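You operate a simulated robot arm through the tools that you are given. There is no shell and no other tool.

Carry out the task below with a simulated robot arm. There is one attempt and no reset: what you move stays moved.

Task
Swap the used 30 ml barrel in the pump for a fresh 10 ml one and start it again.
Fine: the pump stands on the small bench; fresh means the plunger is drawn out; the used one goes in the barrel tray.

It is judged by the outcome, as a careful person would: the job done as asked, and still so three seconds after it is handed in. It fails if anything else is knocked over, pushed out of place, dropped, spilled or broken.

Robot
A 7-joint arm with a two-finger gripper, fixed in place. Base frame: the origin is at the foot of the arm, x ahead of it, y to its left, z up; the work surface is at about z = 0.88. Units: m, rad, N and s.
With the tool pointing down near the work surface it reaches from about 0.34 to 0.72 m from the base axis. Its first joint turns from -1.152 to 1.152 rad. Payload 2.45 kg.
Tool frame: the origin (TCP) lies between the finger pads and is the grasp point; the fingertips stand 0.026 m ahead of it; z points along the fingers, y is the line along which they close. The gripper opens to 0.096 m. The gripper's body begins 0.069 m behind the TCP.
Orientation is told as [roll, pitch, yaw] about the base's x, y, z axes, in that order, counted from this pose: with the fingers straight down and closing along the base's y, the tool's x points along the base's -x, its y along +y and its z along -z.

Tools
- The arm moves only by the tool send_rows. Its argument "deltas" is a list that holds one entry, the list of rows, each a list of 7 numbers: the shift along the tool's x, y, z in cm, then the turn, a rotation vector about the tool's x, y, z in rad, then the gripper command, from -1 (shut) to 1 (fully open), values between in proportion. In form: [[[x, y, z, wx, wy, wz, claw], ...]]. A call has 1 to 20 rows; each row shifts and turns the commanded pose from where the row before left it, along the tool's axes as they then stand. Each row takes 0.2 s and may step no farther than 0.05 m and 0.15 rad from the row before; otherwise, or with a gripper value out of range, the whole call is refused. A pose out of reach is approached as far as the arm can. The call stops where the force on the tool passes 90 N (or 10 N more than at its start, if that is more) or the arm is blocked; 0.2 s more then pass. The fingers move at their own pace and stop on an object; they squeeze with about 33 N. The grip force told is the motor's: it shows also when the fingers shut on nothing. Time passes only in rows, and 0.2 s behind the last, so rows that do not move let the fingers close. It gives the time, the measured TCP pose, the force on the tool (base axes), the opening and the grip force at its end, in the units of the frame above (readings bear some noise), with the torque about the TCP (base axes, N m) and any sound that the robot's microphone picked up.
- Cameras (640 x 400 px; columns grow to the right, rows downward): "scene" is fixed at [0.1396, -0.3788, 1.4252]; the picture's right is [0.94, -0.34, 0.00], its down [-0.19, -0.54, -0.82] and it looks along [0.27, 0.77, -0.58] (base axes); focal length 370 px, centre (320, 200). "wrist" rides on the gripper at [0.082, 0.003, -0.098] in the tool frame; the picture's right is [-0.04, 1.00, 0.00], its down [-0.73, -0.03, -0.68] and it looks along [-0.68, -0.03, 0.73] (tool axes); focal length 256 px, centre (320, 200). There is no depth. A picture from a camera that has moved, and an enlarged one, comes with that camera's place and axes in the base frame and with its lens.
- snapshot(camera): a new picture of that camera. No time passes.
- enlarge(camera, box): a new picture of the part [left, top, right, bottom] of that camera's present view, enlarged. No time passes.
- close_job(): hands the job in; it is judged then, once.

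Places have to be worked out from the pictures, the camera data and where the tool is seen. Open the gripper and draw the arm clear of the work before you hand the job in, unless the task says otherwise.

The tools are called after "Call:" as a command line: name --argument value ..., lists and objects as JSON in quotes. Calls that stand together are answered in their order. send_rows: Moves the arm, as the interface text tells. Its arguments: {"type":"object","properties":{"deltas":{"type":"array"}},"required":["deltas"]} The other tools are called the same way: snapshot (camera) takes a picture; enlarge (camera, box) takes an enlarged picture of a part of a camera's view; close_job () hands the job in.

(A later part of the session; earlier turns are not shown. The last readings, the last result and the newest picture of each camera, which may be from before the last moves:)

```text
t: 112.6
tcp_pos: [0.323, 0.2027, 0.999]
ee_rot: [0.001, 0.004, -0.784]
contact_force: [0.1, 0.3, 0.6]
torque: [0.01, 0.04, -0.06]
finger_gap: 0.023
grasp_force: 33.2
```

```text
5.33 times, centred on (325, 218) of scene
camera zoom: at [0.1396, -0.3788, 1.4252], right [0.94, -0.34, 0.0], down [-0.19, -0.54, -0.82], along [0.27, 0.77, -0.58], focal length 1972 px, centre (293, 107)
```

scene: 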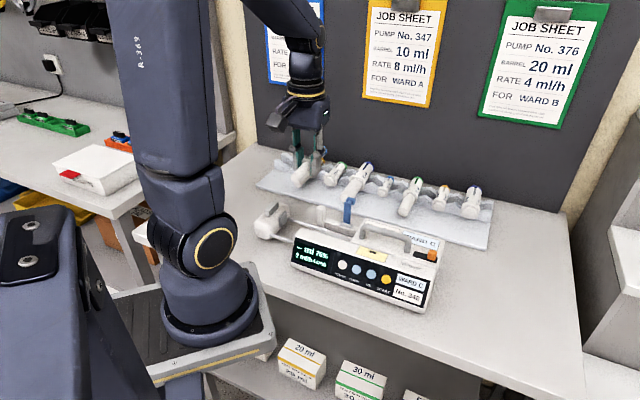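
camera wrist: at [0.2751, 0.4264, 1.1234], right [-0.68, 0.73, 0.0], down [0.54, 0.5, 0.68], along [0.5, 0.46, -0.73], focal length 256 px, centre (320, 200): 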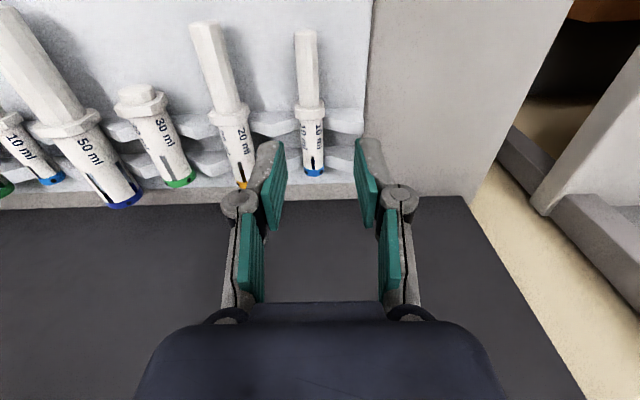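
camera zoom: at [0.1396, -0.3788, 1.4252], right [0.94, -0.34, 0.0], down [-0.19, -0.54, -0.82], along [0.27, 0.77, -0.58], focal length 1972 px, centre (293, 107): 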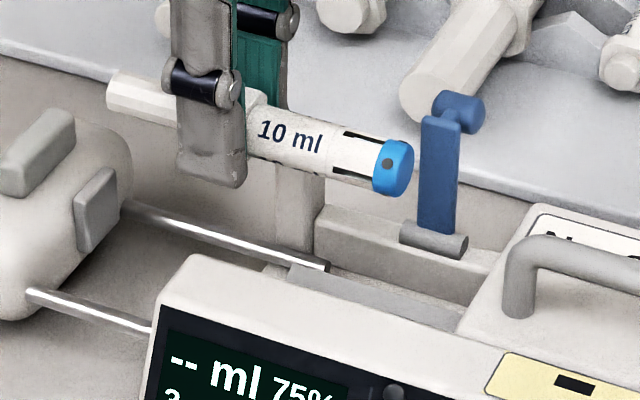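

Barrel is aligned with the saddle. Lowering to just above seating height.

Call:
send_rows --deltas '[[[0, 0, 2, 0, 0, 0, -1], [0, 0, 2, 0, 0, 0, -1], [0, 0, 1, 0, 0, 0, -1], [0, 0, 0, 0, 0, 0, -1]]]'

Call:
enlarge --camera "wrist" --box '[210, 60, 430, 260]'

Call:
enlarge --camera "scene" --box '[285, 195, 375, 255]'

```text
t: 113.6
tcp_pos: [0.3226, 0.2028, 0.9503]
ee_rot: [0.0, 0.005, -0.785]
contact_force: [0.6, -0.4, -1.0]
torque: [0.0, -0.01, 0.03]
finger_gap: 0.0233
grasp_force: 33.1
```

```text
2.00 times, centred on (320, 160) of wrist
camera zoom: at [0.2662, 0.2633, 1.0483], right [0.73, 0.68, 0.0], down [0.5, -0.54, 0.68], along [0.46, -0.5, -0.74], focal length 512 px, centre (320, 280)
```

zoom: 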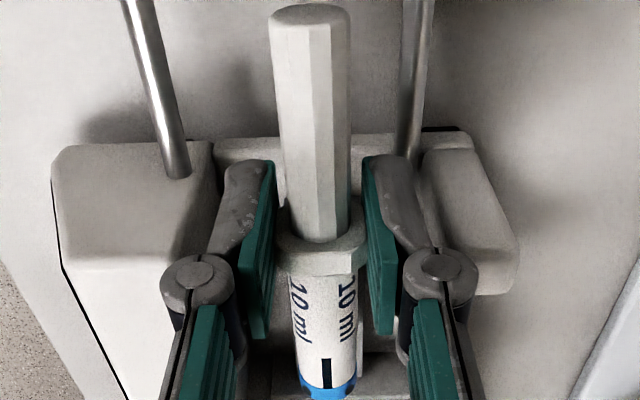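

```text
6.67 times, centred on (330, 225) of scene
camera zoom: at [0.1396, -0.3788, 1.4252], right [0.94, -0.34, 0.0], down [-0.19, -0.54, -0.82], along [0.27, 0.77, -0.58], focal length 2466 px, centre (253, 33)
```

zoom: 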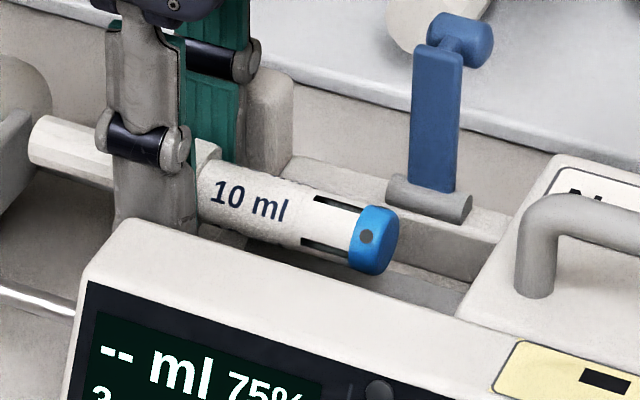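

Good alignment. Now 2 mm steps down to feel for the saddle.

Call:
send_rows --deltas '[[[0, 0, 0.3, 0, 0, 0, -1], [0, 0, 0.2, 0, 0, 0, -1], [0, 0, 0, 0, 0, 0, -1]]]'

Call:
send_rows --deltas '[[[0, 0, 0.2, 0, 0, 0, -1], [0, 0, 0, 0, 0, 0, -1]]]'

Call:
send_rows --deltas '[[[0, 0, 0.2, 0, 0, 0, -1], [0, 0, 0, 0, 0, 0, -1]]]'

Call:
enlarge --camera "scene" --box '[285, 195, 375, 255]'

```text
t: 114.4
tcp_pos: [0.3231, 0.2028, 0.945]
ee_rot: [-0.001, 0.006, -0.786]
contact_force: [-0.1, -0.4, -0.2]
torque: [0.01, -0.02, 0.0]
finger_gap: 0.0232
grasp_force: 33.0
```

```text
t: 115.0
tcp_pos: [0.3224, 0.2029, 0.9434]
ee_rot: [0.001, 0.005, -0.785]
contact_force: [-0.9, 0.3, -1.0]
torque: [-0.02, 0.03, -0.01]
finger_gap: 0.023
grasp_force: 33.6
```

```text
t: 115.6
tcp_pos: [0.3225, 0.2028, 0.9409]
ee_rot: [0.001, 0.005, -0.786]
contact_force: [0.6, 0.0, 0.1]
torque: [0.03, 0.01, -0.02]
finger_gap: 0.0232
grasp_force: 32.9
```

```text
6.67 times, centred on (330, 225) of scene
camera zoom: at [0.1396, -0.3788, 1.4252], right [0.94, -0.34, 0.0], down [-0.19, -0.54, -0.82], along [0.27, 0.77, -0.58], focal length 2466 px, centre (253, 33)
```

zoom: 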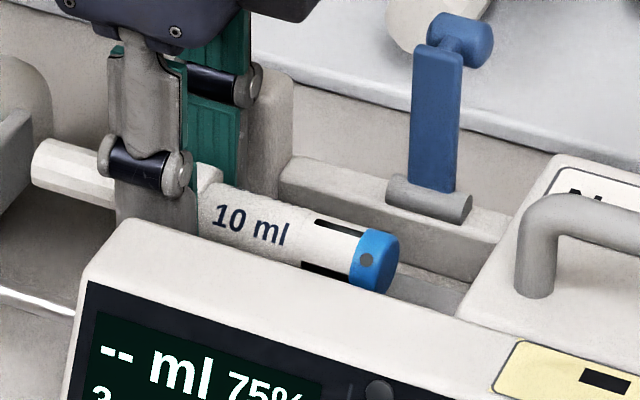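

Not seated yet; continuing in 2 mm steps.

Call:
send_rows --deltas '[[[0, 0, 0.2, 0, 0, 0, -1], [0, 0, 0, 0, 0, 0, -1]]]'

Call:
send_rows --deltas '[[[0, 0, 0.2, 0, 0, 0, -1], [0, 0, 0, 0, 0, 0, -1]]]'

Call:
enlarge --camera "scene" --box '[285, 195, 375, 255]'

Call:
enlarge --camera "wrist" --box '[210, 60, 430, 260]'

```text
t: 116.2
tcp_pos: [0.323, 0.2032, 0.9389]
ee_rot: [0.0, 0.004, -0.784]
contact_force: [0.3, -0.1, 0.6]
torque: [-0.03, 0.0, -0.04]
finger_gap: 0.0232
grasp_force: 33.2
```

```text
t: 116.8
tcp_pos: [0.3222, 0.204, 0.936]
ee_rot: [0.0, 0.006, -0.785]
contact_force: [0.8, 0.1, 0.1]
torque: [0.05, 0.01, 0.0]
finger_gap: 0.0233
grasp_force: 33.2
```

```text
6.67 times, centred on (330, 225) of scene
camera zoom: at [0.1396, -0.3788, 1.4252], right [0.94, -0.34, 0.0], down [-0.19, -0.54, -0.82], along [0.27, 0.77, -0.58], focal length 2466 px, centre (253, 33)
```

zoom: 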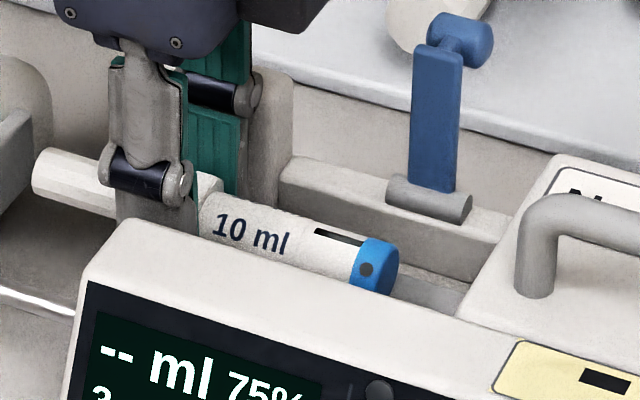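

```text
2.00 times, centred on (320, 160) of wrist
camera zoom: at [0.2667, 0.2632, 1.0352], right [0.73, 0.68, 0.0], down [0.5, -0.54, 0.68], along [0.46, -0.5, -0.74], focal length 512 px, centre (320, 280)
```

zoom: 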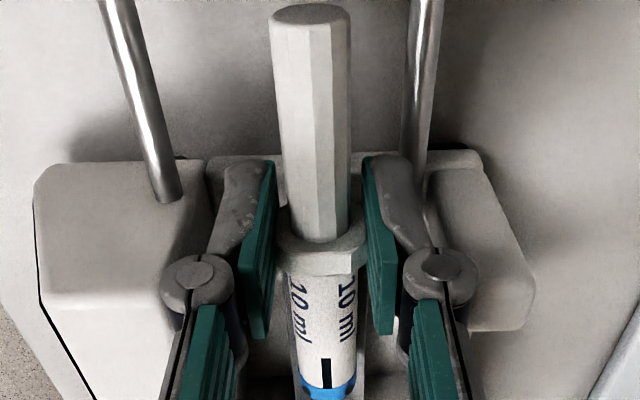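

Still no contact force; going on by 1.5–2 mm.

Call:
send_rows --deltas '[[[0, 0, 0.2, 0, 0, 0, -1], [0, 0, 0, 0, 0, 0, -1]]]'

Call:
send_rows --deltas '[[[0, 0, 0.15, 0, 0, 0, -1], [0, 0, 0, 0, 0, 0, -1]]]'

Call:
send_rows --deltas '[[[0, 0, 0.15, 0, 0, 0, -1], [0, 0, 0, 0, 0, 0, -1]]]'

Call:
enlarge --camera "scene" --box '[285, 195, 375, 255]'

```text
t: 117.4
tcp_pos: [0.3238, 0.2033, 0.9346]
ee_rot: [0.0, 0.006, -0.785]
contact_force: [0.3, 0.1, -0.3]
torque: [-0.03, 0.03, 0.0]
finger_gap: 0.0232
grasp_force: 32.8
```

```text
t: 118.0
tcp_pos: [0.3223, 0.2039, 0.9327]
ee_rot: [0.0, 0.004, -0.787]
contact_force: [0.0, -0.4, 0.0]
torque: [-0.01, 0.03, 0.02]
finger_gap: 0.0235
grasp_force: 33.4
```

```text
t: 118.6
tcp_pos: [0.3224, 0.2018, 0.9319]
ee_rot: [-0.001, 0.005, -0.785]
contact_force: [-0.5, 0.0, -2.0]
torque: [0.0, 0.02, -0.02]
finger_gap: 0.023
grasp_force: 32.9
```

```text
6.67 times, centred on (330, 225) of scene
camera zoom: at [0.1396, -0.3788, 1.4252], right [0.94, -0.34, 0.0], down [-0.19, -0.54, -0.82], along [0.27, 0.77, -0.58], focal length 2466 px, centre (253, 33)
```

zoom: 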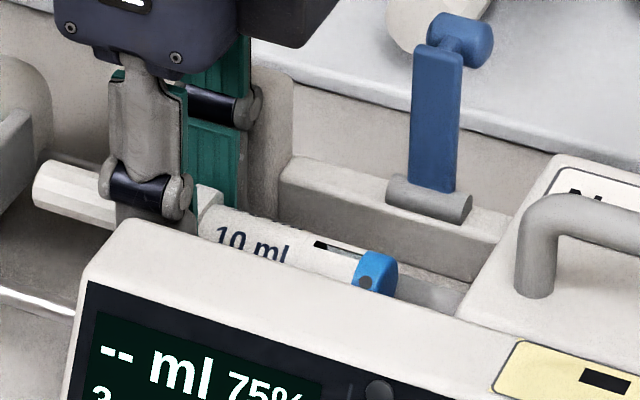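

Continuing down in 1.5 mm steps until it seats.

Call:
send_rows --deltas '[[[0, 0, 0.15, 0, 0, 0, -1], [0, 0, 0, 0, 0, 0, -1]]]'

Call:
send_rows --deltas '[[[0, 0, 0.15, 0, 0, 0, -1], [0, 0, 0, 0, 0, 0, -1]]]'

Call:
send_rows --deltas '[[[0, 0, 0.15, 0, 0, 0, -1], [0, 0, 0, 0, 0, 0, -1]]]'

Call:
enlarge --camera "wrist" --box '[210, 60, 430, 260]'

Call:
enlarge --camera "scene" --box '[285, 195, 375, 255]'

```text
t: 119.2
tcp_pos: [0.3247, 0.2037, 0.93]
ee_rot: [0.001, 0.003, -0.784]
contact_force: [0.1, -1.6, 7.1]
torque: [-0.33, -0.32, -0.05]
finger_gap: 0.0232
grasp_force: 33.0
```

```text
t: 119.8
tcp_pos: [0.323, 0.2042, 0.9293]
ee_rot: [0.0, 0.005, -0.784]
contact_force: [2.1, -2.8, 23.5]
torque: [-0.45, -0.41, -0.05]
finger_gap: 0.0231
grasp_force: 33.0
```

```text
t: 120.4
tcp_pos: [0.3221, 0.2032, 0.9275]
ee_rot: [0.002, 0.005, -0.785]
contact_force: [0.6, 0.4, 24.0]
torque: [-0.25, -0.32, 0.0]
finger_gap: 0.0229
grasp_force: 32.9
```

```text
2.00 times, centred on (320, 160) of wrist
camera zoom: at [0.2665, 0.2638, 1.0259], right [0.73, 0.68, 0.0], down [0.5, -0.54, 0.68], along [0.46, -0.5, -0.74], focal length 512 px, centre (320, 280)
```

zoom: 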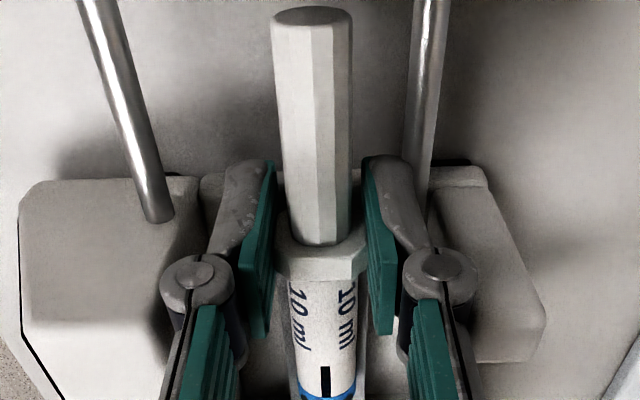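

```text
6.67 times, centred on (330, 225) of scene
camera zoom: at [0.1393, -0.379, 1.4252], right [0.94, -0.34, 0.0], down [-0.19, -0.54, -0.82], along [0.27, 0.77, -0.58], focal length 2466 px, centre (253, 33)
```

zoom: 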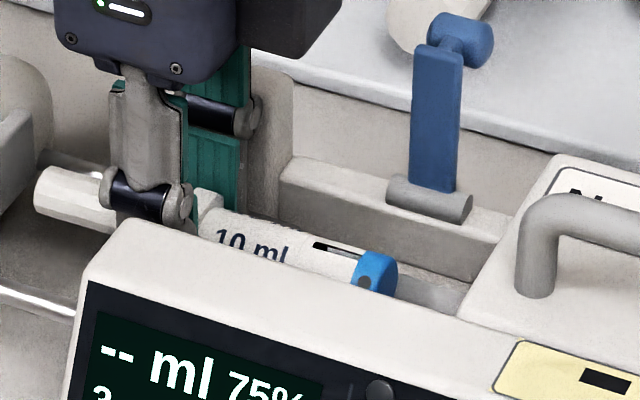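

The barrel has seated along the whole saddle (force ~24 N, first at the cap end then evenly). I'll ease up 2 mm to relieve the load and release gently.

Call:
send_rows --deltas '[[[0, 0, -0.2, 0, 0, 0, -1], [0, 0, 0, 0, 0, 0, -0.48], [0, 0, 0, 0, 0, 0, -0.44], [0, 0, 0, 0, 0, 0, -0.4]]]'

Call:
enlarge --camera "wrist" --box '[210, 60, 430, 260]'

Call:
enlarge --camera "scene" --box '[270, 180, 450, 312]'

```text
t: 121.4
tcp_pos: [0.322, 0.2035, 0.9298]
ee_rot: [0.0, 0.006, -0.786]
contact_force: [-0.8, -1.1, -0.5]
torque: [0.01, -0.01, 0.01]
finger_gap: 0.0277
grasp_force: 0.0
```

```text
2.00 times, centred on (320, 160) of wrist
camera zoom: at [0.2661, 0.2633, 1.0275], right [0.73, 0.68, 0.0], down [0.5, -0.54, 0.68], along [0.46, -0.5, -0.74], focal length 512 px, centre (320, 280)
```

zoom: 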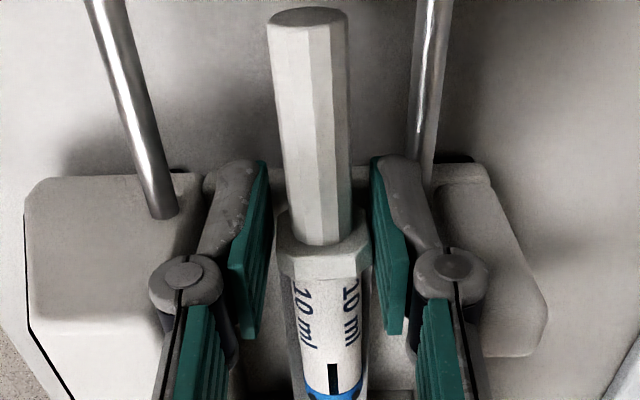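

```text
3.03 times, centred on (360, 246) of scene
camera zoom: at [0.1396, -0.3789, 1.4252], right [0.94, -0.34, 0.0], down [-0.19, -0.54, -0.82], along [0.27, 0.77, -0.58], focal length 1121 px, centre (199, 61)
```

zoom: 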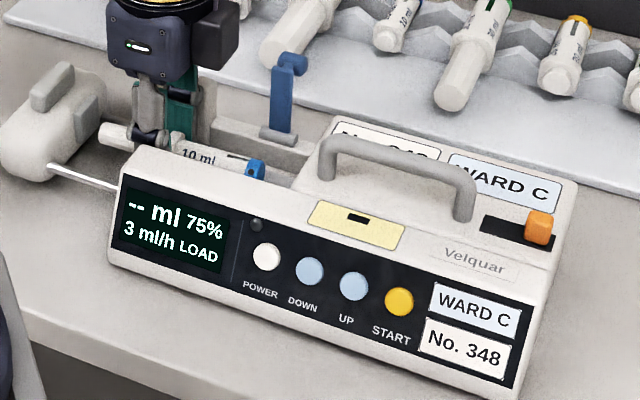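

Released and resting in the saddle; pump unmoved. Raising straight up to check the seating.

Call:
send_rows --deltas '[[[0, 0, -0.6, 0, 0, 0, -0.4], [0, 0, -1.5, 0, 0, 0, -0.38], [0, 0, -3, 0, 0, 0, -0.3], [0, 0, -4, 0, 0, 0, -0.2], [0, 0, -2, 0, 0, 0, -0.2], [0, 0, 0, 0, 0, 0, -0.2]]]'

Call:
enlarge --camera "wrist" --box '[210, 20, 430, 220]'

Call:
enlarge --camera "scene" --box '[275, 195, 375, 260]'

```text
t: 122.8
tcp_pos: [0.3228, 0.203, 1.0396]
ee_rot: [-0.002, 0.005, -0.786]
contact_force: [0.3, -0.8, 0.3]
torque: [0.01, -0.01, 0.0]
finger_gap: 0.0382
grasp_force: 0.1
```

```text
2.00 times, centred on (320, 120) of wrist
camera zoom: at [0.2672, 0.2628, 1.1391], right [0.73, 0.68, 0.0], down [0.5, -0.54, 0.68], along [0.46, -0.5, -0.74], focal length 512 px, centre (320, 360)
```

zoom: 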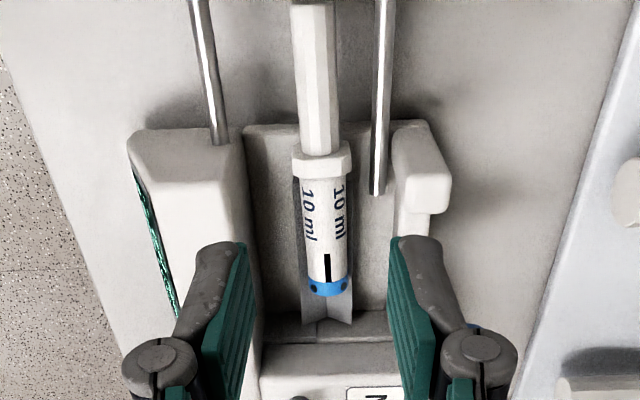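

```text
6.15 times, centred on (325, 228) of scene
camera zoom: at [0.1396, -0.3788, 1.4252], right [0.94, -0.34, 0.0], down [-0.19, -0.54, -0.82], along [0.27, 0.77, -0.58], focal length 2276 px, centre (289, 31)
```

zoom: 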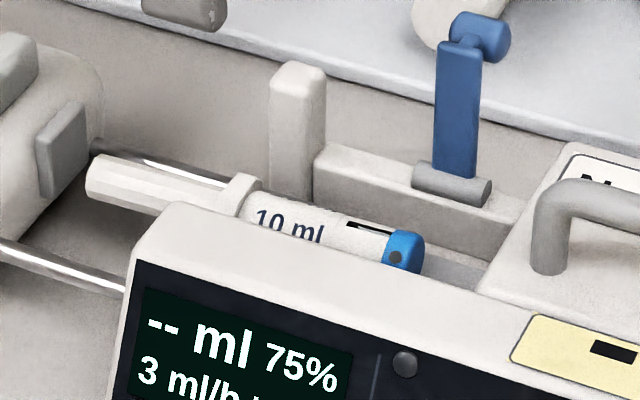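

Well seated, flange just off the saddle's left end. Next, close the clamp: I'll return to the grip pose on the knob (yaw +45°, pitched ~47°) and swing it back down under control.

Call:
send_rows --deltas '[[[0, 0, -3, 0, 0, 0, -0.2], [0, 0, -2, 0, 0, -0.13, -0.2], [0, 0, 0, 0, 0, -0.15, -0.2], [0, 0, 0, 0, 0, -0.15, -0.2], [0, 0, 0, 0, 0, -0.15, -0.2], [0, 0, 0, 0, 0, -0.15, -0.2], [0, 0, 0, 0, 0, -0.15, -0.2], [0, 0, 0, 0, 0, -0.15, -0.2], [0, 0, 0, 0, 0, -0.15, -0.2], [0, 0, 0, 0, 0, -0.15, -0.2], [0, 0, 0, 0, 0, -0.15, -0.2], [0, 0, 0, 0, 0, -0.09, -0.2], [-3, -2.2, 0, 0, 0, 0, -0.2], [-3, -2.2, 0, 0, 0, 0, -0.2], [-3, -2.38, 0, 0, 0, 0, -0.2], [0, 0, 0, 0, 0, 0, -0.2]]]'

Call:
send_rows --deltas '[[[0, 0, 0, 0, 0.14, 0, -0.2], [0, 0, 0, 0, 0.14, 0, -0.2], [0, 0, 0, 0, 0.14, 0, -0.2], [0, 0, 0, 0, 0.14, 0, -0.2], [0, 0, 0, 0, 0.14, 0, -0.2], [0, 0, 0, 0, 0.12, 0, -0.2], [0, 0, 0, 0, 0, 0, -0.2]]]'

Call:
enlarge --camera "wrist" --box '[200, 60, 440, 260]'

```text
t: 126.2
tcp_pos: [0.4361, 0.2196, 1.0905]
ee_rot: [0.006, 0.001, 0.784]
contact_force: [-0.2, 0.2, -0.3]
torque: [0.0, -0.04, 0.06]
finger_gap: 0.0383
grasp_force: 0.1
```

```text
t: 127.8
tcp_pos: [0.4357, 0.2184, 1.0905]
ee_rot: [0.008, 0.821, 0.79]
contact_force: [0.4, 0.2, 1.4]
torque: [0.02, -0.01, 0.02]
finger_gap: 0.0384
grasp_force: 0.2
```

```text
2.00 times, centred on (320, 160) of wrist
camera zoom: at [0.4435, 0.2321, 1.2164], right [-0.69, 0.73, -0.02], down [0.73, 0.68, -0.07], along [-0.04, -0.07, -1.0], focal length 512 px, centre (320, 280)
```

zoom: 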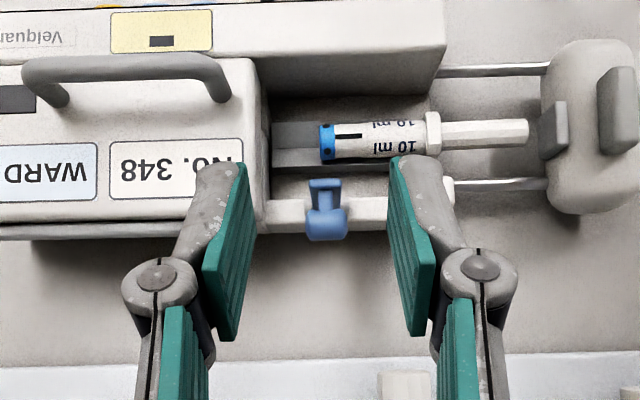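

The knob is centred for the approach. Moving to the line behind it, then forward along the fingers to straddle it.

Call:
send_rows --deltas '[[[-2, 0.05, 1.4, 0, 0, 0, -0.2], [-2, 0, 1.4, 0, 0, 0, -0.2], [-2.07, 0, 1.28, 0, 0, 0, -0.2], [0, 0, 2, 0, 0, 0, -0.2], [0, 0, 1.5, 0, 0, 0, -0.25], [0, 0, 0, 0, 0, 0, -0.25]]]'

Call:
enlarge --camera "wrist" --box '[200, 60, 440, 260]'

Call:
enlarge --camera "scene" --box '[295, 175, 385, 245]'

```text
t: 129.2
tcp_pos: [0.425, 0.2083, 0.9938]
ee_rot: [0.008, 0.821, 0.788]
contact_force: [-0.9, 0.5, 0.0]
torque: [-0.02, 0.04, -0.01]
finger_gap: 0.0358
grasp_force: 0.1
```

```text
2.00 times, centred on (320, 160) of wrist
camera zoom: at [0.4333, 0.2219, 1.1205], right [-0.69, 0.73, -0.02], down [0.73, 0.68, -0.07], along [-0.04, -0.07, -1.0], focal length 512 px, centre (320, 280)
```

zoom: 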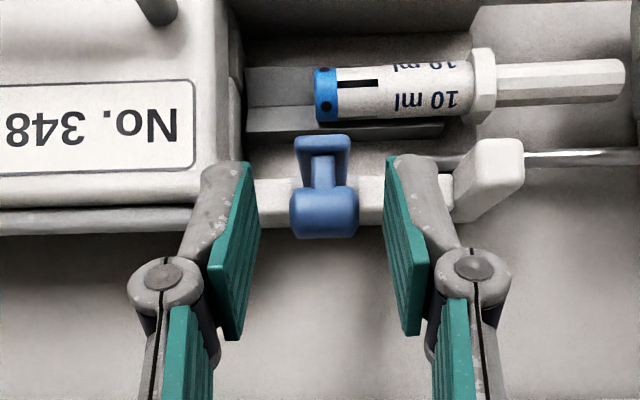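

```text
5.71 times, centred on (340, 210) of scene
camera zoom: at [0.1396, -0.3788, 1.4252], right [0.94, -0.34, 0.0], down [-0.19, -0.54, -0.82], along [0.27, 0.77, -0.58], focal length 2113 px, centre (206, 143)
```

zoom: 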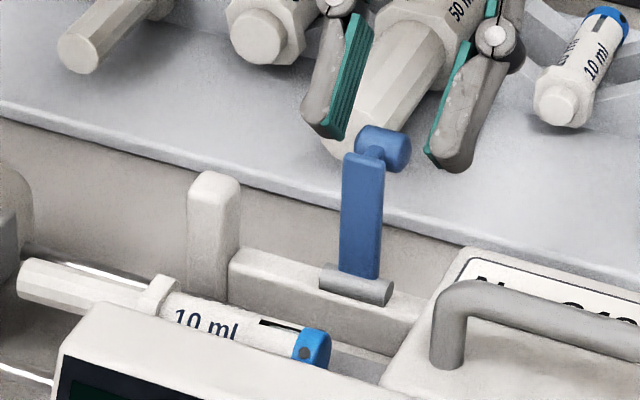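

Before closing, I want to verify the axial position: there seems to be a gap between the flange and the saddle end. Enlarging.

Call:
enlarge --camera "wrist" --box '[310, 60, 430, 150]'

Call:
enlarge --camera "scene" --box '[315, 215, 365, 245]'

```text
4.44 times, centred on (370, 105) of wrist
camera zoom: at [0.4333, 0.2219, 1.1205], right [-0.69, 0.73, -0.02], down [0.73, 0.68, -0.07], along [-0.04, -0.07, -1.0], focal length 1138 px, centre (98, 622)
```

zoom: 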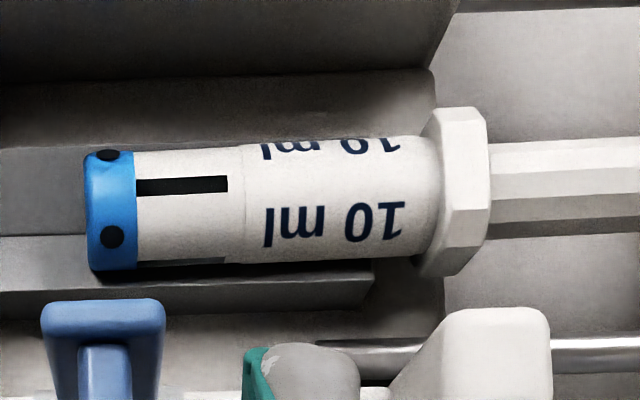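

```text
12.80 times, centred on (340, 230) of scene
camera zoom: at [0.1396, -0.3788, 1.4252], right [0.94, -0.34, 0.0], down [-0.19, -0.54, -0.82], along [0.27, 0.77, -0.58], focal length 4734 px, centre (64, -184)
```

zoom: 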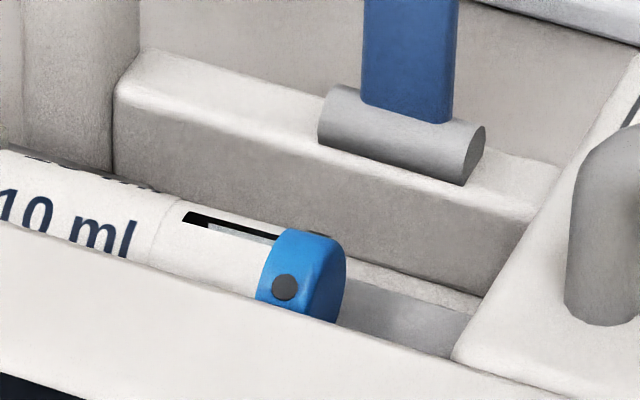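

The flange stands about 1 cm short of the saddle end, whereas the 30 ml's flange sat right against it. I'll back off the clamp for now and slide the barrel along first.

Call:
send_rows --deltas '[[[0, 0, -2, 0, 0, 0, -0.2], [0, 0, -2, 0, 0, 0, -0.2], [3, 0, -2, 0, 0, 0, -0.2], [3, 0, -2, 0, -0.12, 0, -0.2], [0, 0, 0, 0, -0.14, 0, -0.2], [0, 0, 0, 0, -0.14, 0, -0.2], [0, 0, 0, 0, -0.14, 0, -0.2], [0, 0, 0, 0, -0.14, 0, -0.2], [0, 0, 0, 0, -0.14, 0, -0.4], [0, 0, 0, 0, 0, 0, -0.6]]]'

```text
t: 131.4
tcp_pos: [0.4371, 0.2206, 1.0939]
ee_rot: [0.006, -0.002, 0.784]
contact_force: [-0.2, 0.2, -0.2]
torque: [0.0, -0.03, 0.0]
finger_gap: 0.019
grasp_force: 0.0
```

Now repositioning above the plunger just behind the flange (yaw −45°), with a narrow finger opening to straddle the plunger rod.

Call:
send_rows --deltas '[[[3.1, 2.9, 0, 0, 0, 0, -0.55], [3.1, 2.9, 0, 0, 0, 0, -0.55], [3.18, 2.91, 0, 0, 0, 0, -0.55], [0, 0, 0, 0, 0, 0.15, -0.55], [0, 0, 0, 0, 0, 0.15, -0.55], [0, 0, 0, 0, 0, 0.15, -0.55], [0, 0, 0, 0, 0, 0.15, -0.55], [0, 0, 0, 0, 0, 0.15, -0.55], [0, 0, 0, 0, 0, 0.15, -0.55], [0, 0, 0, 0, 0, 0.15, -0.55], [0, 0, 0, 0, 0, 0.15, -0.55], [0, 0, 0, 0, 0, 0.15, -0.55], [0, 0, 0, 0, 0, 0.15, -0.55], [0, 0, 0, 0, 0, 0.069, -0.55], [0, 0, 3, 0, 0, 0, -0.55], [0, 0, 3, 0, 0, 0, -0.55], [0, 0, 3, 0, 0, 0, -0.55], [0, 0, 0, 0, 0, 0, -0.55]]]'

Call:
enlarge --camera "wrist" --box '[210, 60, 430, 260]'

Call:
enlarge --camera "scene" --box '[270, 180, 370, 255]'

```text
t: 135.2
tcp_pos: [0.3073, 0.2157, 1.0018]
ee_rot: [0.0, 0.005, -0.783]
contact_force: [0.7, 0.2, 0.0]
torque: [-0.01, 0.02, -0.01]
finger_gap: 0.0216
grasp_force: 0.1
```

```text
2.00 times, centred on (320, 160) of wrist
camera zoom: at [0.2525, 0.2761, 1.1005], right [0.73, 0.68, 0.0], down [0.5, -0.54, 0.68], along [0.46, -0.5, -0.74], focal length 512 px, centre (320, 280)
```

zoom: 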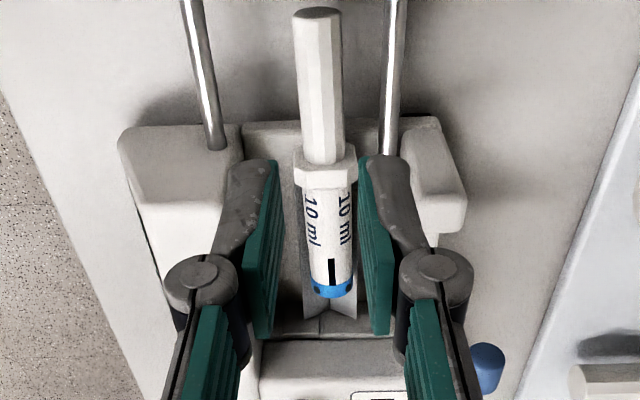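

```text
5.33 times, centred on (320, 218) of scene
camera zoom: at [0.1396, -0.3788, 1.4252], right [0.94, -0.34, 0.0], down [-0.19, -0.54, -0.82], along [0.27, 0.77, -0.58], focal length 1972 px, centre (320, 107)
```

zoom: 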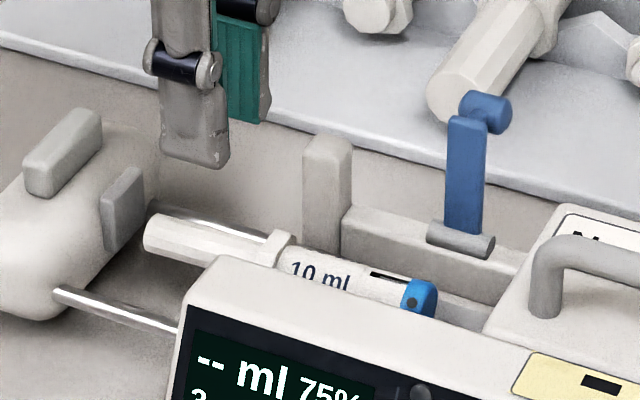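

Barrel axis is 1.5 mm toward +b; correcting and lowering to straddle the plunger rod just left of the flange.

Call:
send_rows --deltas '[[[0, 0.13, 2, 0, 0, 0, -0.55], [0, 0, 2, 0, 0, 0, -0.55], [0, 0, 2, 0, 0, 0, -0.55], [0, 0, 1.3, 0, 0, 0, -0.55], [0, 0, 0, 0, 0, 0, -0.61], [0, 0, 0, 0, 0, 0, -0.61]]]'

Call:
enlarge --camera "wrist" --box '[210, 60, 430, 260]'

Call:
enlarge --camera "scene" --box '[270, 190, 370, 265]'

```text
t: 136.6
tcp_pos: [0.3092, 0.2181, 0.9293]
ee_rot: [0.0, 0.004, -0.784]
contact_force: [-0.6, -0.8, 0.6]
torque: [0.02, 0.02, 0.01]
finger_gap: 0.0186
grasp_force: 0.1
```

```text
2.00 times, centred on (320, 160) of wrist
camera zoom: at [0.2533, 0.2776, 1.0278], right [0.73, 0.68, 0.0], down [0.5, -0.54, 0.68], along [0.46, -0.5, -0.74], focal length 512 px, centre (320, 280)
```

zoom: 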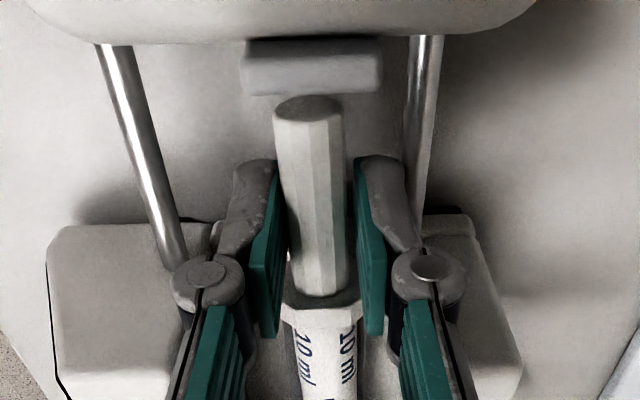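

```text
5.33 times, centred on (320, 228) of scene
camera zoom: at [0.1396, -0.3788, 1.4252], right [0.94, -0.34, 0.0], down [-0.19, -0.54, -0.82], along [0.27, 0.77, -0.58], focal length 1972 px, centre (320, 53)
```

zoom: 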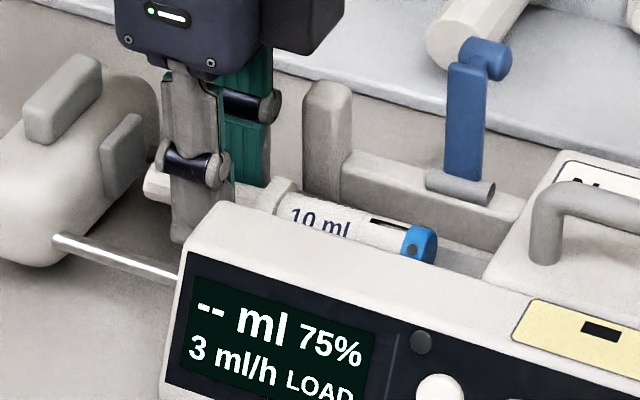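

Straddling the plunger with no contact. Pushing toward +a in small steps against the flange.

Call:
send_rows --deltas '[[[-0.4, 0, 0, 0, 0, 0, -0.61], [-0.4, 0, 0, 0, 0, 0, -0.61], [-0.3, 0, 0, 0, 0, 0, -0.61], [0, 0, 0, 0, 0, 0, -0.61]]]'

Call:
enlarge --camera "scene" --box '[270, 190, 370, 265]'

Call:
enlarge --camera "wrist" --box '[210, 60, 430, 260]'

```text
t: 137.6
tcp_pos: [0.3162, 0.2104, 0.93]
ee_rot: [0.001, 0.005, -0.783]
contact_force: [-0.2, -0.2, -0.8]
torque: [0.01, -0.02, -0.02]
finger_gap: 0.0188
grasp_force: 0.0
```

```text
5.33 times, centred on (320, 228) of scene
camera zoom: at [0.1396, -0.3788, 1.4252], right [0.94, -0.34, 0.0], down [-0.19, -0.54, -0.82], along [0.27, 0.77, -0.58], focal length 1972 px, centre (320, 53)
```

zoom: 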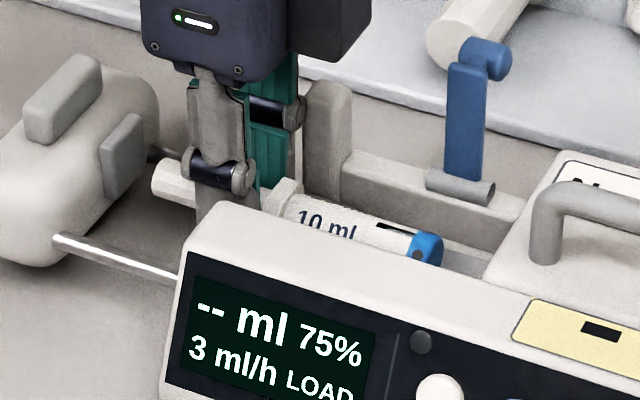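

```text
2.00 times, centred on (320, 160) of wrist
camera zoom: at [0.2612, 0.2698, 1.0281], right [0.73, 0.68, 0.0], down [0.5, -0.54, 0.68], along [0.46, -0.5, -0.74], focal length 512 px, centre (320, 280)
```

zoom: 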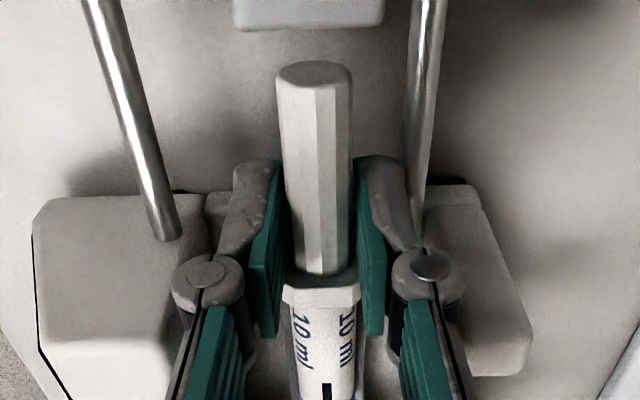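

The barrel slides easily (moved ~4–5 mm). Continuing in 2 mm steps until the flange meets the saddle end.

Call:
send_rows --deltas '[[[-0.2, 0, 0, 0, 0, 0, -0.61], [-0.2, 0, 0, 0, 0, 0, -0.61], [0, 0, 0, 0, 0, 0, -0.61]]]'

Call:
send_rows --deltas '[[[-0.15, 0, 0, 0, 0, 0, -0.61], [0, 0, 0, 0, 0, 0, -0.61]]]'

Call:
enlarge --camera "scene" --box '[270, 190, 370, 265]'

```text
t: 138.4
tcp_pos: [0.3206, 0.2067, 0.93]
ee_rot: [0.001, 0.005, -0.783]
contact_force: [-0.3, 0.5, -0.5]
torque: [0.0, 0.02, -0.01]
finger_gap: 0.0187
grasp_force: 0.0
```

```text
t: 139.0
tcp_pos: [0.3219, 0.207, 0.9295]
ee_rot: [-0.001, 0.006, -0.783]
contact_force: [0.0, -0.4, 1.0]
torque: [0.03, -0.02, 0.0]
finger_gap: 0.019
grasp_force: 0.0
```

```text
5.33 times, centred on (320, 228) of scene
camera zoom: at [0.1396, -0.3788, 1.4252], right [0.94, -0.34, 0.0], down [-0.19, -0.54, -0.82], along [0.27, 0.77, -0.58], focal length 1972 px, centre (320, 53)
```

zoom: 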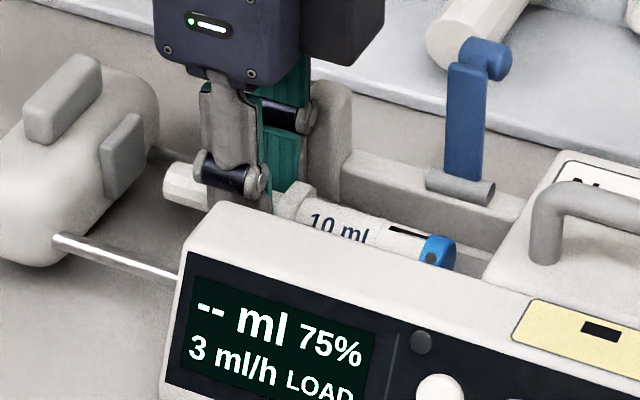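

Nearly there. One or two more 1 mm nudges with force checks.

Call:
send_rows --deltas '[[[-0.1, 0, 0, 0, 0, 0, -0.61], [0, 0, 0, 0, 0, 0, -0.61]]]'

Call:
send_rows --deltas '[[[-0.1, 0, 0, 0, 0, 0, -0.61], [0, 0, 0, 0, 0, 0, -0.61]]]'

Call:
enlarge --camera "scene" --box '[270, 190, 370, 265]'

```text
t: 139.6
tcp_pos: [0.3215, 0.2065, 0.9298]
ee_rot: [0.0, 0.005, -0.783]
contact_force: [-3.6, 2.8, -0.6]
torque: [0.05, 0.06, -0.06]
finger_gap: 0.0189
grasp_force: 0.2
```

```text
t: 140.2
tcp_pos: [0.3222, 0.2054, 0.9289]
ee_rot: [-0.002, 0.006, -0.785]
contact_force: [-3.8, 4.5, 2.6]
torque: [0.05, 0.05, -0.08]
finger_gap: 0.0188
grasp_force: 0.1
```

```text
5.33 times, centred on (320, 228) of scene
camera zoom: at [0.1395, -0.3787, 1.4253], right [0.94, -0.34, 0.0], down [-0.19, -0.54, -0.82], along [0.27, 0.77, -0.58], focal length 1972 px, centre (320, 53)
```

zoom: 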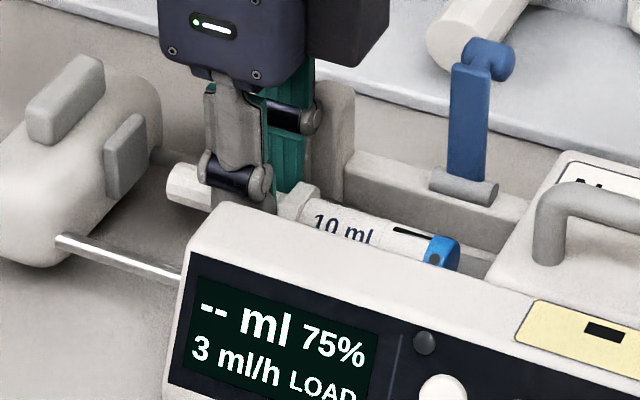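

Flange is now against the saddle end (5 N reaction). Backing off 2 mm, rising, then going back to the clamp.

Call:
send_rows --deltas '[[[0.3, 0, 0, 0, 0, 0, -0.55], [0, 0, -2, 0, 0, 0, -0.5], [0, 0, -4, 0, 0, 0, -0.4], [0, 0, -4, 0, 0, 0, -0.2], [0, 0, -4, 0, 0, 0, -0.2], [0, 0, -2, 0, 0, -0.15, -0.2], [0, 0, 0, 0, 0, -0.15, -0.2], [0, 0, 0, 0, 0, -0.15, -0.2], [0, 0, 0, 0, 0, -0.15, -0.2], [0, 0, 0, 0, 0, -0.15, -0.2], [0, 0, 0, 0, 0, -0.15, -0.2], [0, 0, 0, 0, 0, -0.15, -0.2], [0, 0, 0, 0, 0, -0.15, -0.2], [0, 0, 0, 0, 0, -0.15, -0.2], [0, 0, 0, 0, 0, -0.15, -0.2], [0, 0, 0, 0, 0, -0.07, -0.2], [-3, -2.4, 0, 0, 0, 0, -0.2], [-3, -2.4, 0, 0, 0, 0, -0.2], [-3, -2.4, 0, 0, 0, 0, -0.2], [0, 0, 0, 0, 0, 0, -0.2]]]'

Call:
send_rows --deltas '[[[0, 0, 0, 0, 0.14, 0, -0.2], [0, 0, 0, 0, 0.14, 0, -0.2], [0, 0, 0, 0, 0.14, 0, -0.2], [0, 0, 0, 0, 0.14, 0, -0.2], [0, 0, 0, 0, 0.14, 0, -0.2], [0, 0, 0, 0, 0.12, 0, -0.2], [0, 0, 0, 0, 0, 0, -0.2]]]'

Call:
enlarge --camera "wrist" --box '[200, 60, 440, 260]'

Call:
enlarge --camera "scene" --box '[270, 180, 450, 312]'

```text
t: 144.4
tcp_pos: [0.4353, 0.218, 1.0889]
ee_rot: [0.006, 0.002, 0.785]
contact_force: [0.1, 0.9, -1.0]
torque: [-0.03, 0.03, -0.04]
finger_gap: 0.0385
grasp_force: 0.0
```

```text
t: 146.0
tcp_pos: [0.4332, 0.2188, 1.0902]
ee_rot: [0.005, 0.823, 0.791]
contact_force: [0.0, 0.4, 0.5]
torque: [-0.02, 0.02, -0.02]
finger_gap: 0.0383
grasp_force: 0.1
```

```text
2.00 times, centred on (320, 160) of wrist
camera zoom: at [0.4436, 0.2327, 1.2158], right [-0.69, 0.73, -0.02], down [0.73, 0.68, -0.07], along [-0.04, -0.07, -1.0], focal length 512 px, centre (320, 280)
```

zoom: 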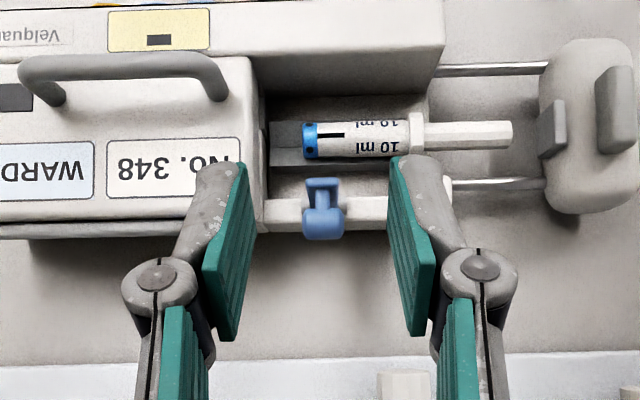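

```text
3.03 times, centred on (360, 246) of scene
camera zoom: at [0.1396, -0.3788, 1.4252], right [0.94, -0.34, 0.0], down [-0.19, -0.54, -0.82], along [0.27, 0.77, -0.58], focal length 1121 px, centre (199, 61)
```

zoom: 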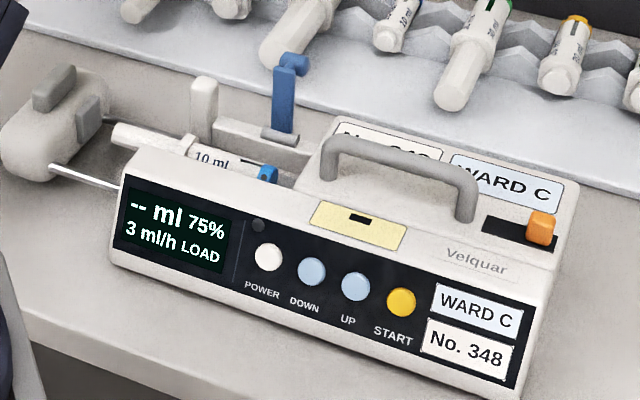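

Barrel is nicely in place and the pump is where it was. Approaching the knob again and gripping it.

Call:
send_rows --deltas '[[[-2, -0.14, 1.3, 0, 0, 0, -0.2], [-2, 0, 1.3, 0, 0, 0, -0.2], [-2.15, 0, 1.35, 0, 0, 0, -0.2], [0, 0, 2, 0, 0, 0, -0.2], [0, 0, 1.5, 0, 0, 0, -0.25], [0, 0, 1.4, 0, 0, 0, -0.3], [0, 0, 0, 0, 0, 0, -0.3]]]'

Call:
enlarge --camera "wrist" --box '[200, 60, 440, 260]'

Call:
enlarge --camera "scene" --box '[295, 175, 385, 245]'

```text
t: 147.6
tcp_pos: [0.4207, 0.2012, 0.9836]
ee_rot: [0.008, 0.821, 0.79]
contact_force: [0.1, -0.2, 0.8]
torque: [-0.01, -0.04, -0.03]
finger_gap: 0.0335
grasp_force: 0.0
```

```text
2.00 times, centred on (320, 160) of wrist
camera zoom: at [0.4288, 0.2156, 1.1098], right [-0.69, 0.73, -0.02], down [0.73, 0.68, -0.07], along [-0.04, -0.07, -1.0], focal length 512 px, centre (320, 280)
```

zoom: 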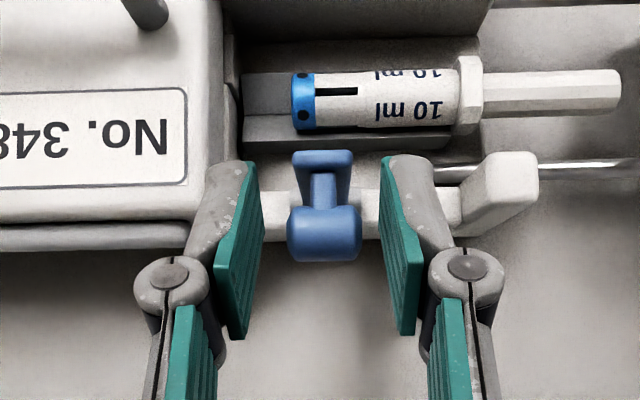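

```text
5.71 times, centred on (340, 210) of scene
camera zoom: at [0.1396, -0.3788, 1.4252], right [0.94, -0.34, 0.0], down [-0.19, -0.54, -0.82], along [0.27, 0.77, -0.58], focal length 2113 px, centre (206, 143)
```

zoom: 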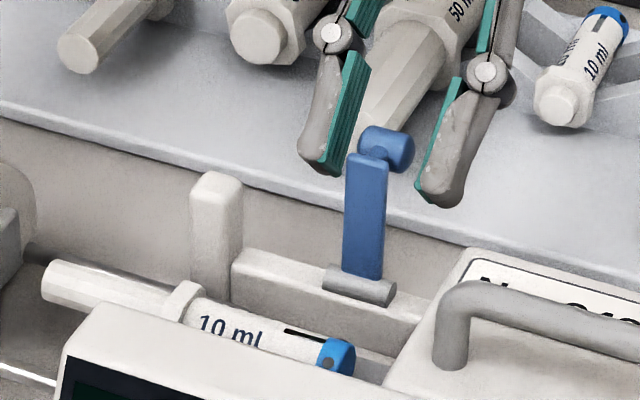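

Knob is between the fingers. Centring 3 mm, gripping, and starting the reverse swing about the hinge.

Call:
send_rows --deltas '[[[-0.3, -0.04, 0, 0, 0, 0, -0.4], [0, 0, 0, 0, 0, 0, -0.7], [0, 0, 0, 0, 0, 0, -1], [0, 0, 0, 0, 0, 0, -1], [0.66, 0, 0.31, 0, -0.1, 0, -1], [0.66, 0, 0.31, 0, -0.1, 0, -1], [0.66, 0, 0.31, 0, -0.1, 0, -1]]]'

Call:
enlarge --camera "wrist" --box '[200, 60, 440, 260]'

Call:
enlarge --camera "scene" --box '[270, 180, 450, 312]'

```text
t: 149.2
tcp_pos: [0.4082, 0.1873, 0.9872]
ee_rot: [0.005, 0.52, 0.789]
contact_force: [2.2, 1.4, 2.5]
torque: [0.04, -0.08, 0.02]
finger_gap: 0.0193
grasp_force: 33.1
```

```text
2.00 times, centred on (320, 160) of wrist
camera zoom: at [0.3887, 0.1746, 1.1132], right [-0.68, 0.73, -0.02], down [0.71, 0.67, 0.22], along [0.17, 0.14, -0.97], focal length 512 px, centre (320, 280)
```

zoom: 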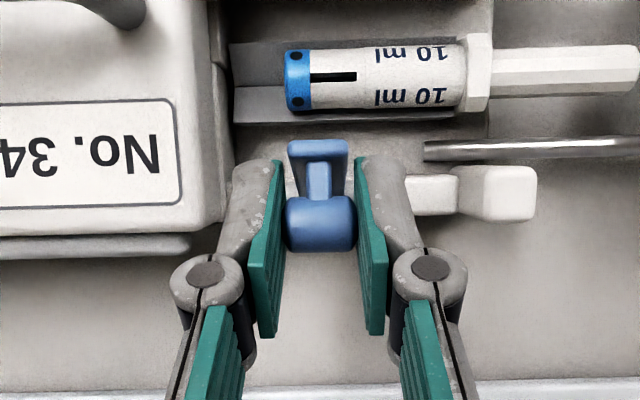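

```text
3.03 times, centred on (360, 246) of scene
camera zoom: at [0.1396, -0.3788, 1.4252], right [0.94, -0.34, 0.0], down [-0.19, -0.54, -0.82], along [0.27, 0.77, -0.58], focal length 1121 px, centre (199, 61)
```

zoom: 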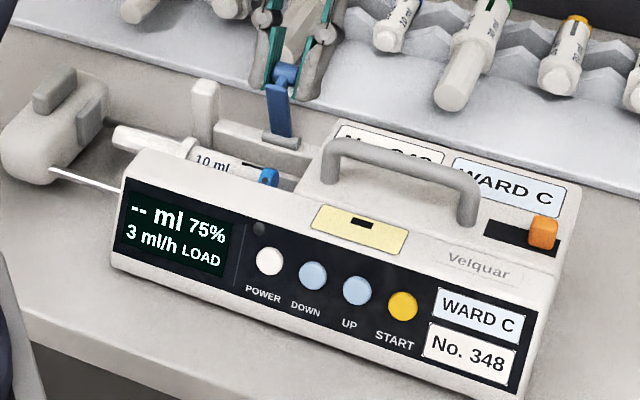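

Swinging smoothly with small forces. Continuing the closing arc.

Call:
send_rows --deltas '[[[0.66, 0, 0.31, 0, -0.1, 0, -1], [0.66, 0, 0.31, 0, -0.1, 0, -1], [0.66, 0, 0.31, 0, -0.1, 0, -1], [0.66, 0, 0.31, 0, -0.1, 0, -1]]]'

Call:
enlarge --camera "scene" --box '[270, 180, 450, 312]'

```text
t: 150.2
tcp_pos: [0.3858, 0.168, 0.9868]
ee_rot: [0.005, 0.116, 0.784]
contact_force: [1.9, -0.9, 16.3]
torque: [0.23, -0.32, 0.05]
finger_gap: 0.019
grasp_force: 33.1
```

```text
3.03 times, centred on (360, 246) of scene
camera zoom: at [0.1394, -0.3789, 1.4252], right [0.94, -0.34, 0.0], down [-0.19, -0.54, -0.82], along [0.27, 0.77, -0.58], focal length 1121 px, centre (199, 61)
```

zoom: 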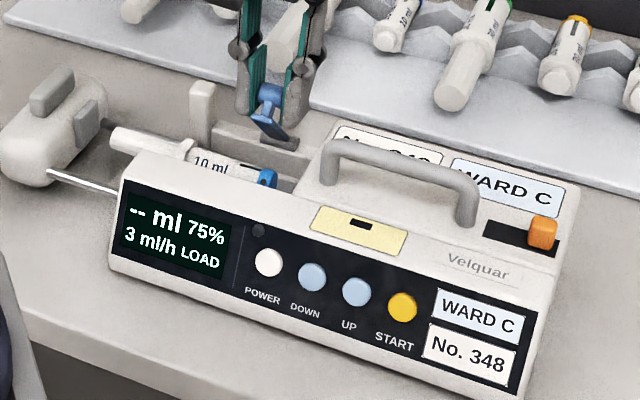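

Good. Three more steps, slightly eased upward.

Call:
send_rows --deltas '[[[0.68, 0, 0.2, 0, -0.1, 0, -1], [0.66, 0, 0.28, 0, -0.1, 0, -1], [0.66, 0, 0.3, 0, -0.1, 0, -1]]]'

Call:
enlarge --camera "scene" --box '[270, 180, 450, 312]'

Call:
enlarge --camera "wrist" --box '[200, 60, 440, 260]'

```text
t: 151.0
tcp_pos: [0.3732, 0.1545, 0.9797]
ee_rot: [0.004, -0.182, 0.783]
contact_force: [2.2, 4.6, 9.8]
torque: [0.54, -0.5, -0.05]
finger_gap: 0.019
grasp_force: 33.2
```

```text
3.03 times, centred on (360, 246) of scene
camera zoom: at [0.1395, -0.3787, 1.4253], right [0.94, -0.34, 0.0], down [-0.19, -0.54, -0.82], along [0.27, 0.77, -0.58], focal length 1121 px, centre (199, 61)
```

zoom: 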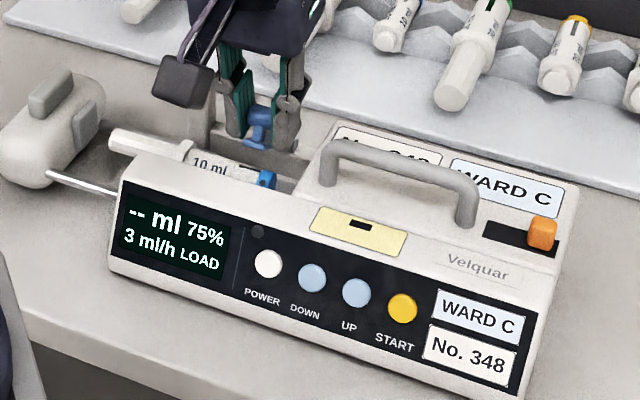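

```text
2.00 times, centred on (320, 160) of wrist
camera zoom: at [0.3003, 0.0878, 1.0607], right [-0.68, 0.73, 0.01], down [0.45, 0.4, 0.8], along [0.58, 0.55, -0.6], focal length 512 px, centre (320, 280)
```

zoom: 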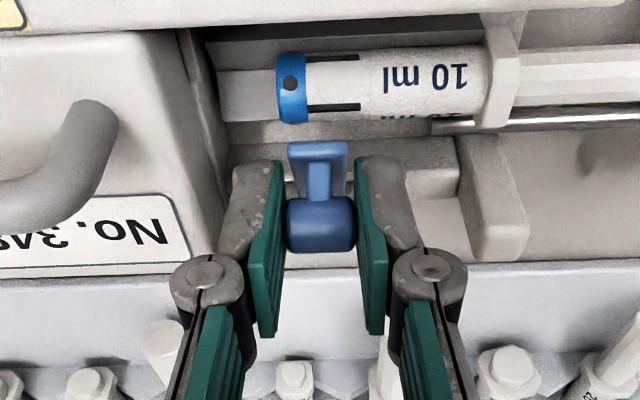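

The clamp is close to its 30 ml height. I'll ease the grip so it comes down onto the 10 ml barrel by itself between the fingers.

Call:
send_rows --deltas '[[[0, 0, 0, 0, 0, 0, -0.63], [0.3, 0, 0.4, 0, 0, 0, -0.61], [0.3, 0, 0.3, 0, 0, 0, -0.59], [0, 0, 0, 0, 0, 0, -0.5], [0, 0, 0, 0, 0, 0, -0.4], [0, 0, 0, 0, 0, 0, -0.3], [0, 0, 0, 0, 0, 0, -0.3]]]'

Call:
enlarge --camera "scene" --box '[270, 180, 450, 312]'

Call:
enlarge --camera "wrist" --box '[200, 60, 440, 260]'

```text
t: 152.6
tcp_pos: [0.3689, 0.1499, 0.9707]
ee_rot: [0.007, -0.179, 0.784]
contact_force: [0.1, 0.5, -0.4]
torque: [0.0, -0.02, 0.03]
finger_gap: 0.0335
grasp_force: 0.0
```

```text
3.03 times, centred on (360, 246) of scene
camera zoom: at [0.1396, -0.3788, 1.4252], right [0.94, -0.34, 0.0], down [-0.19, -0.54, -0.82], along [0.27, 0.77, -0.58], focal length 1121 px, centre (199, 61)
```

zoom: 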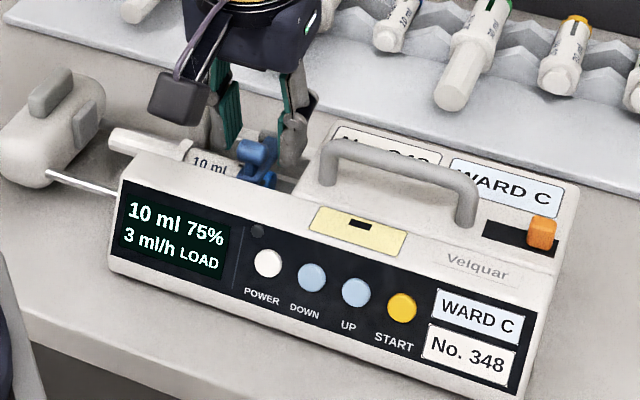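

```text
2.00 times, centred on (320, 160) of wrist
camera zoom: at [0.2966, 0.0841, 1.0528], right [-0.68, 0.73, 0.01], down [0.45, 0.4, 0.8], along [0.58, 0.55, -0.6], focal length 512 px, centre (320, 280)
```

zoom: 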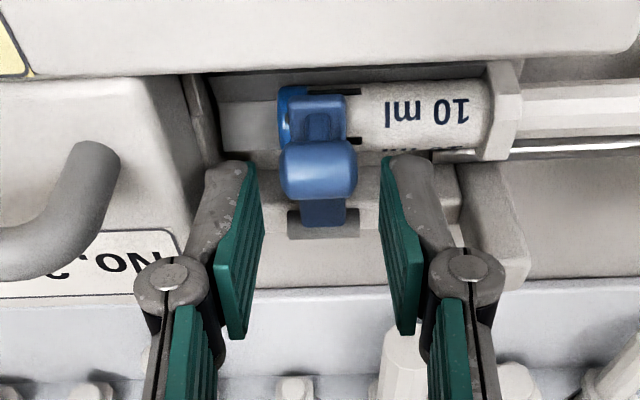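

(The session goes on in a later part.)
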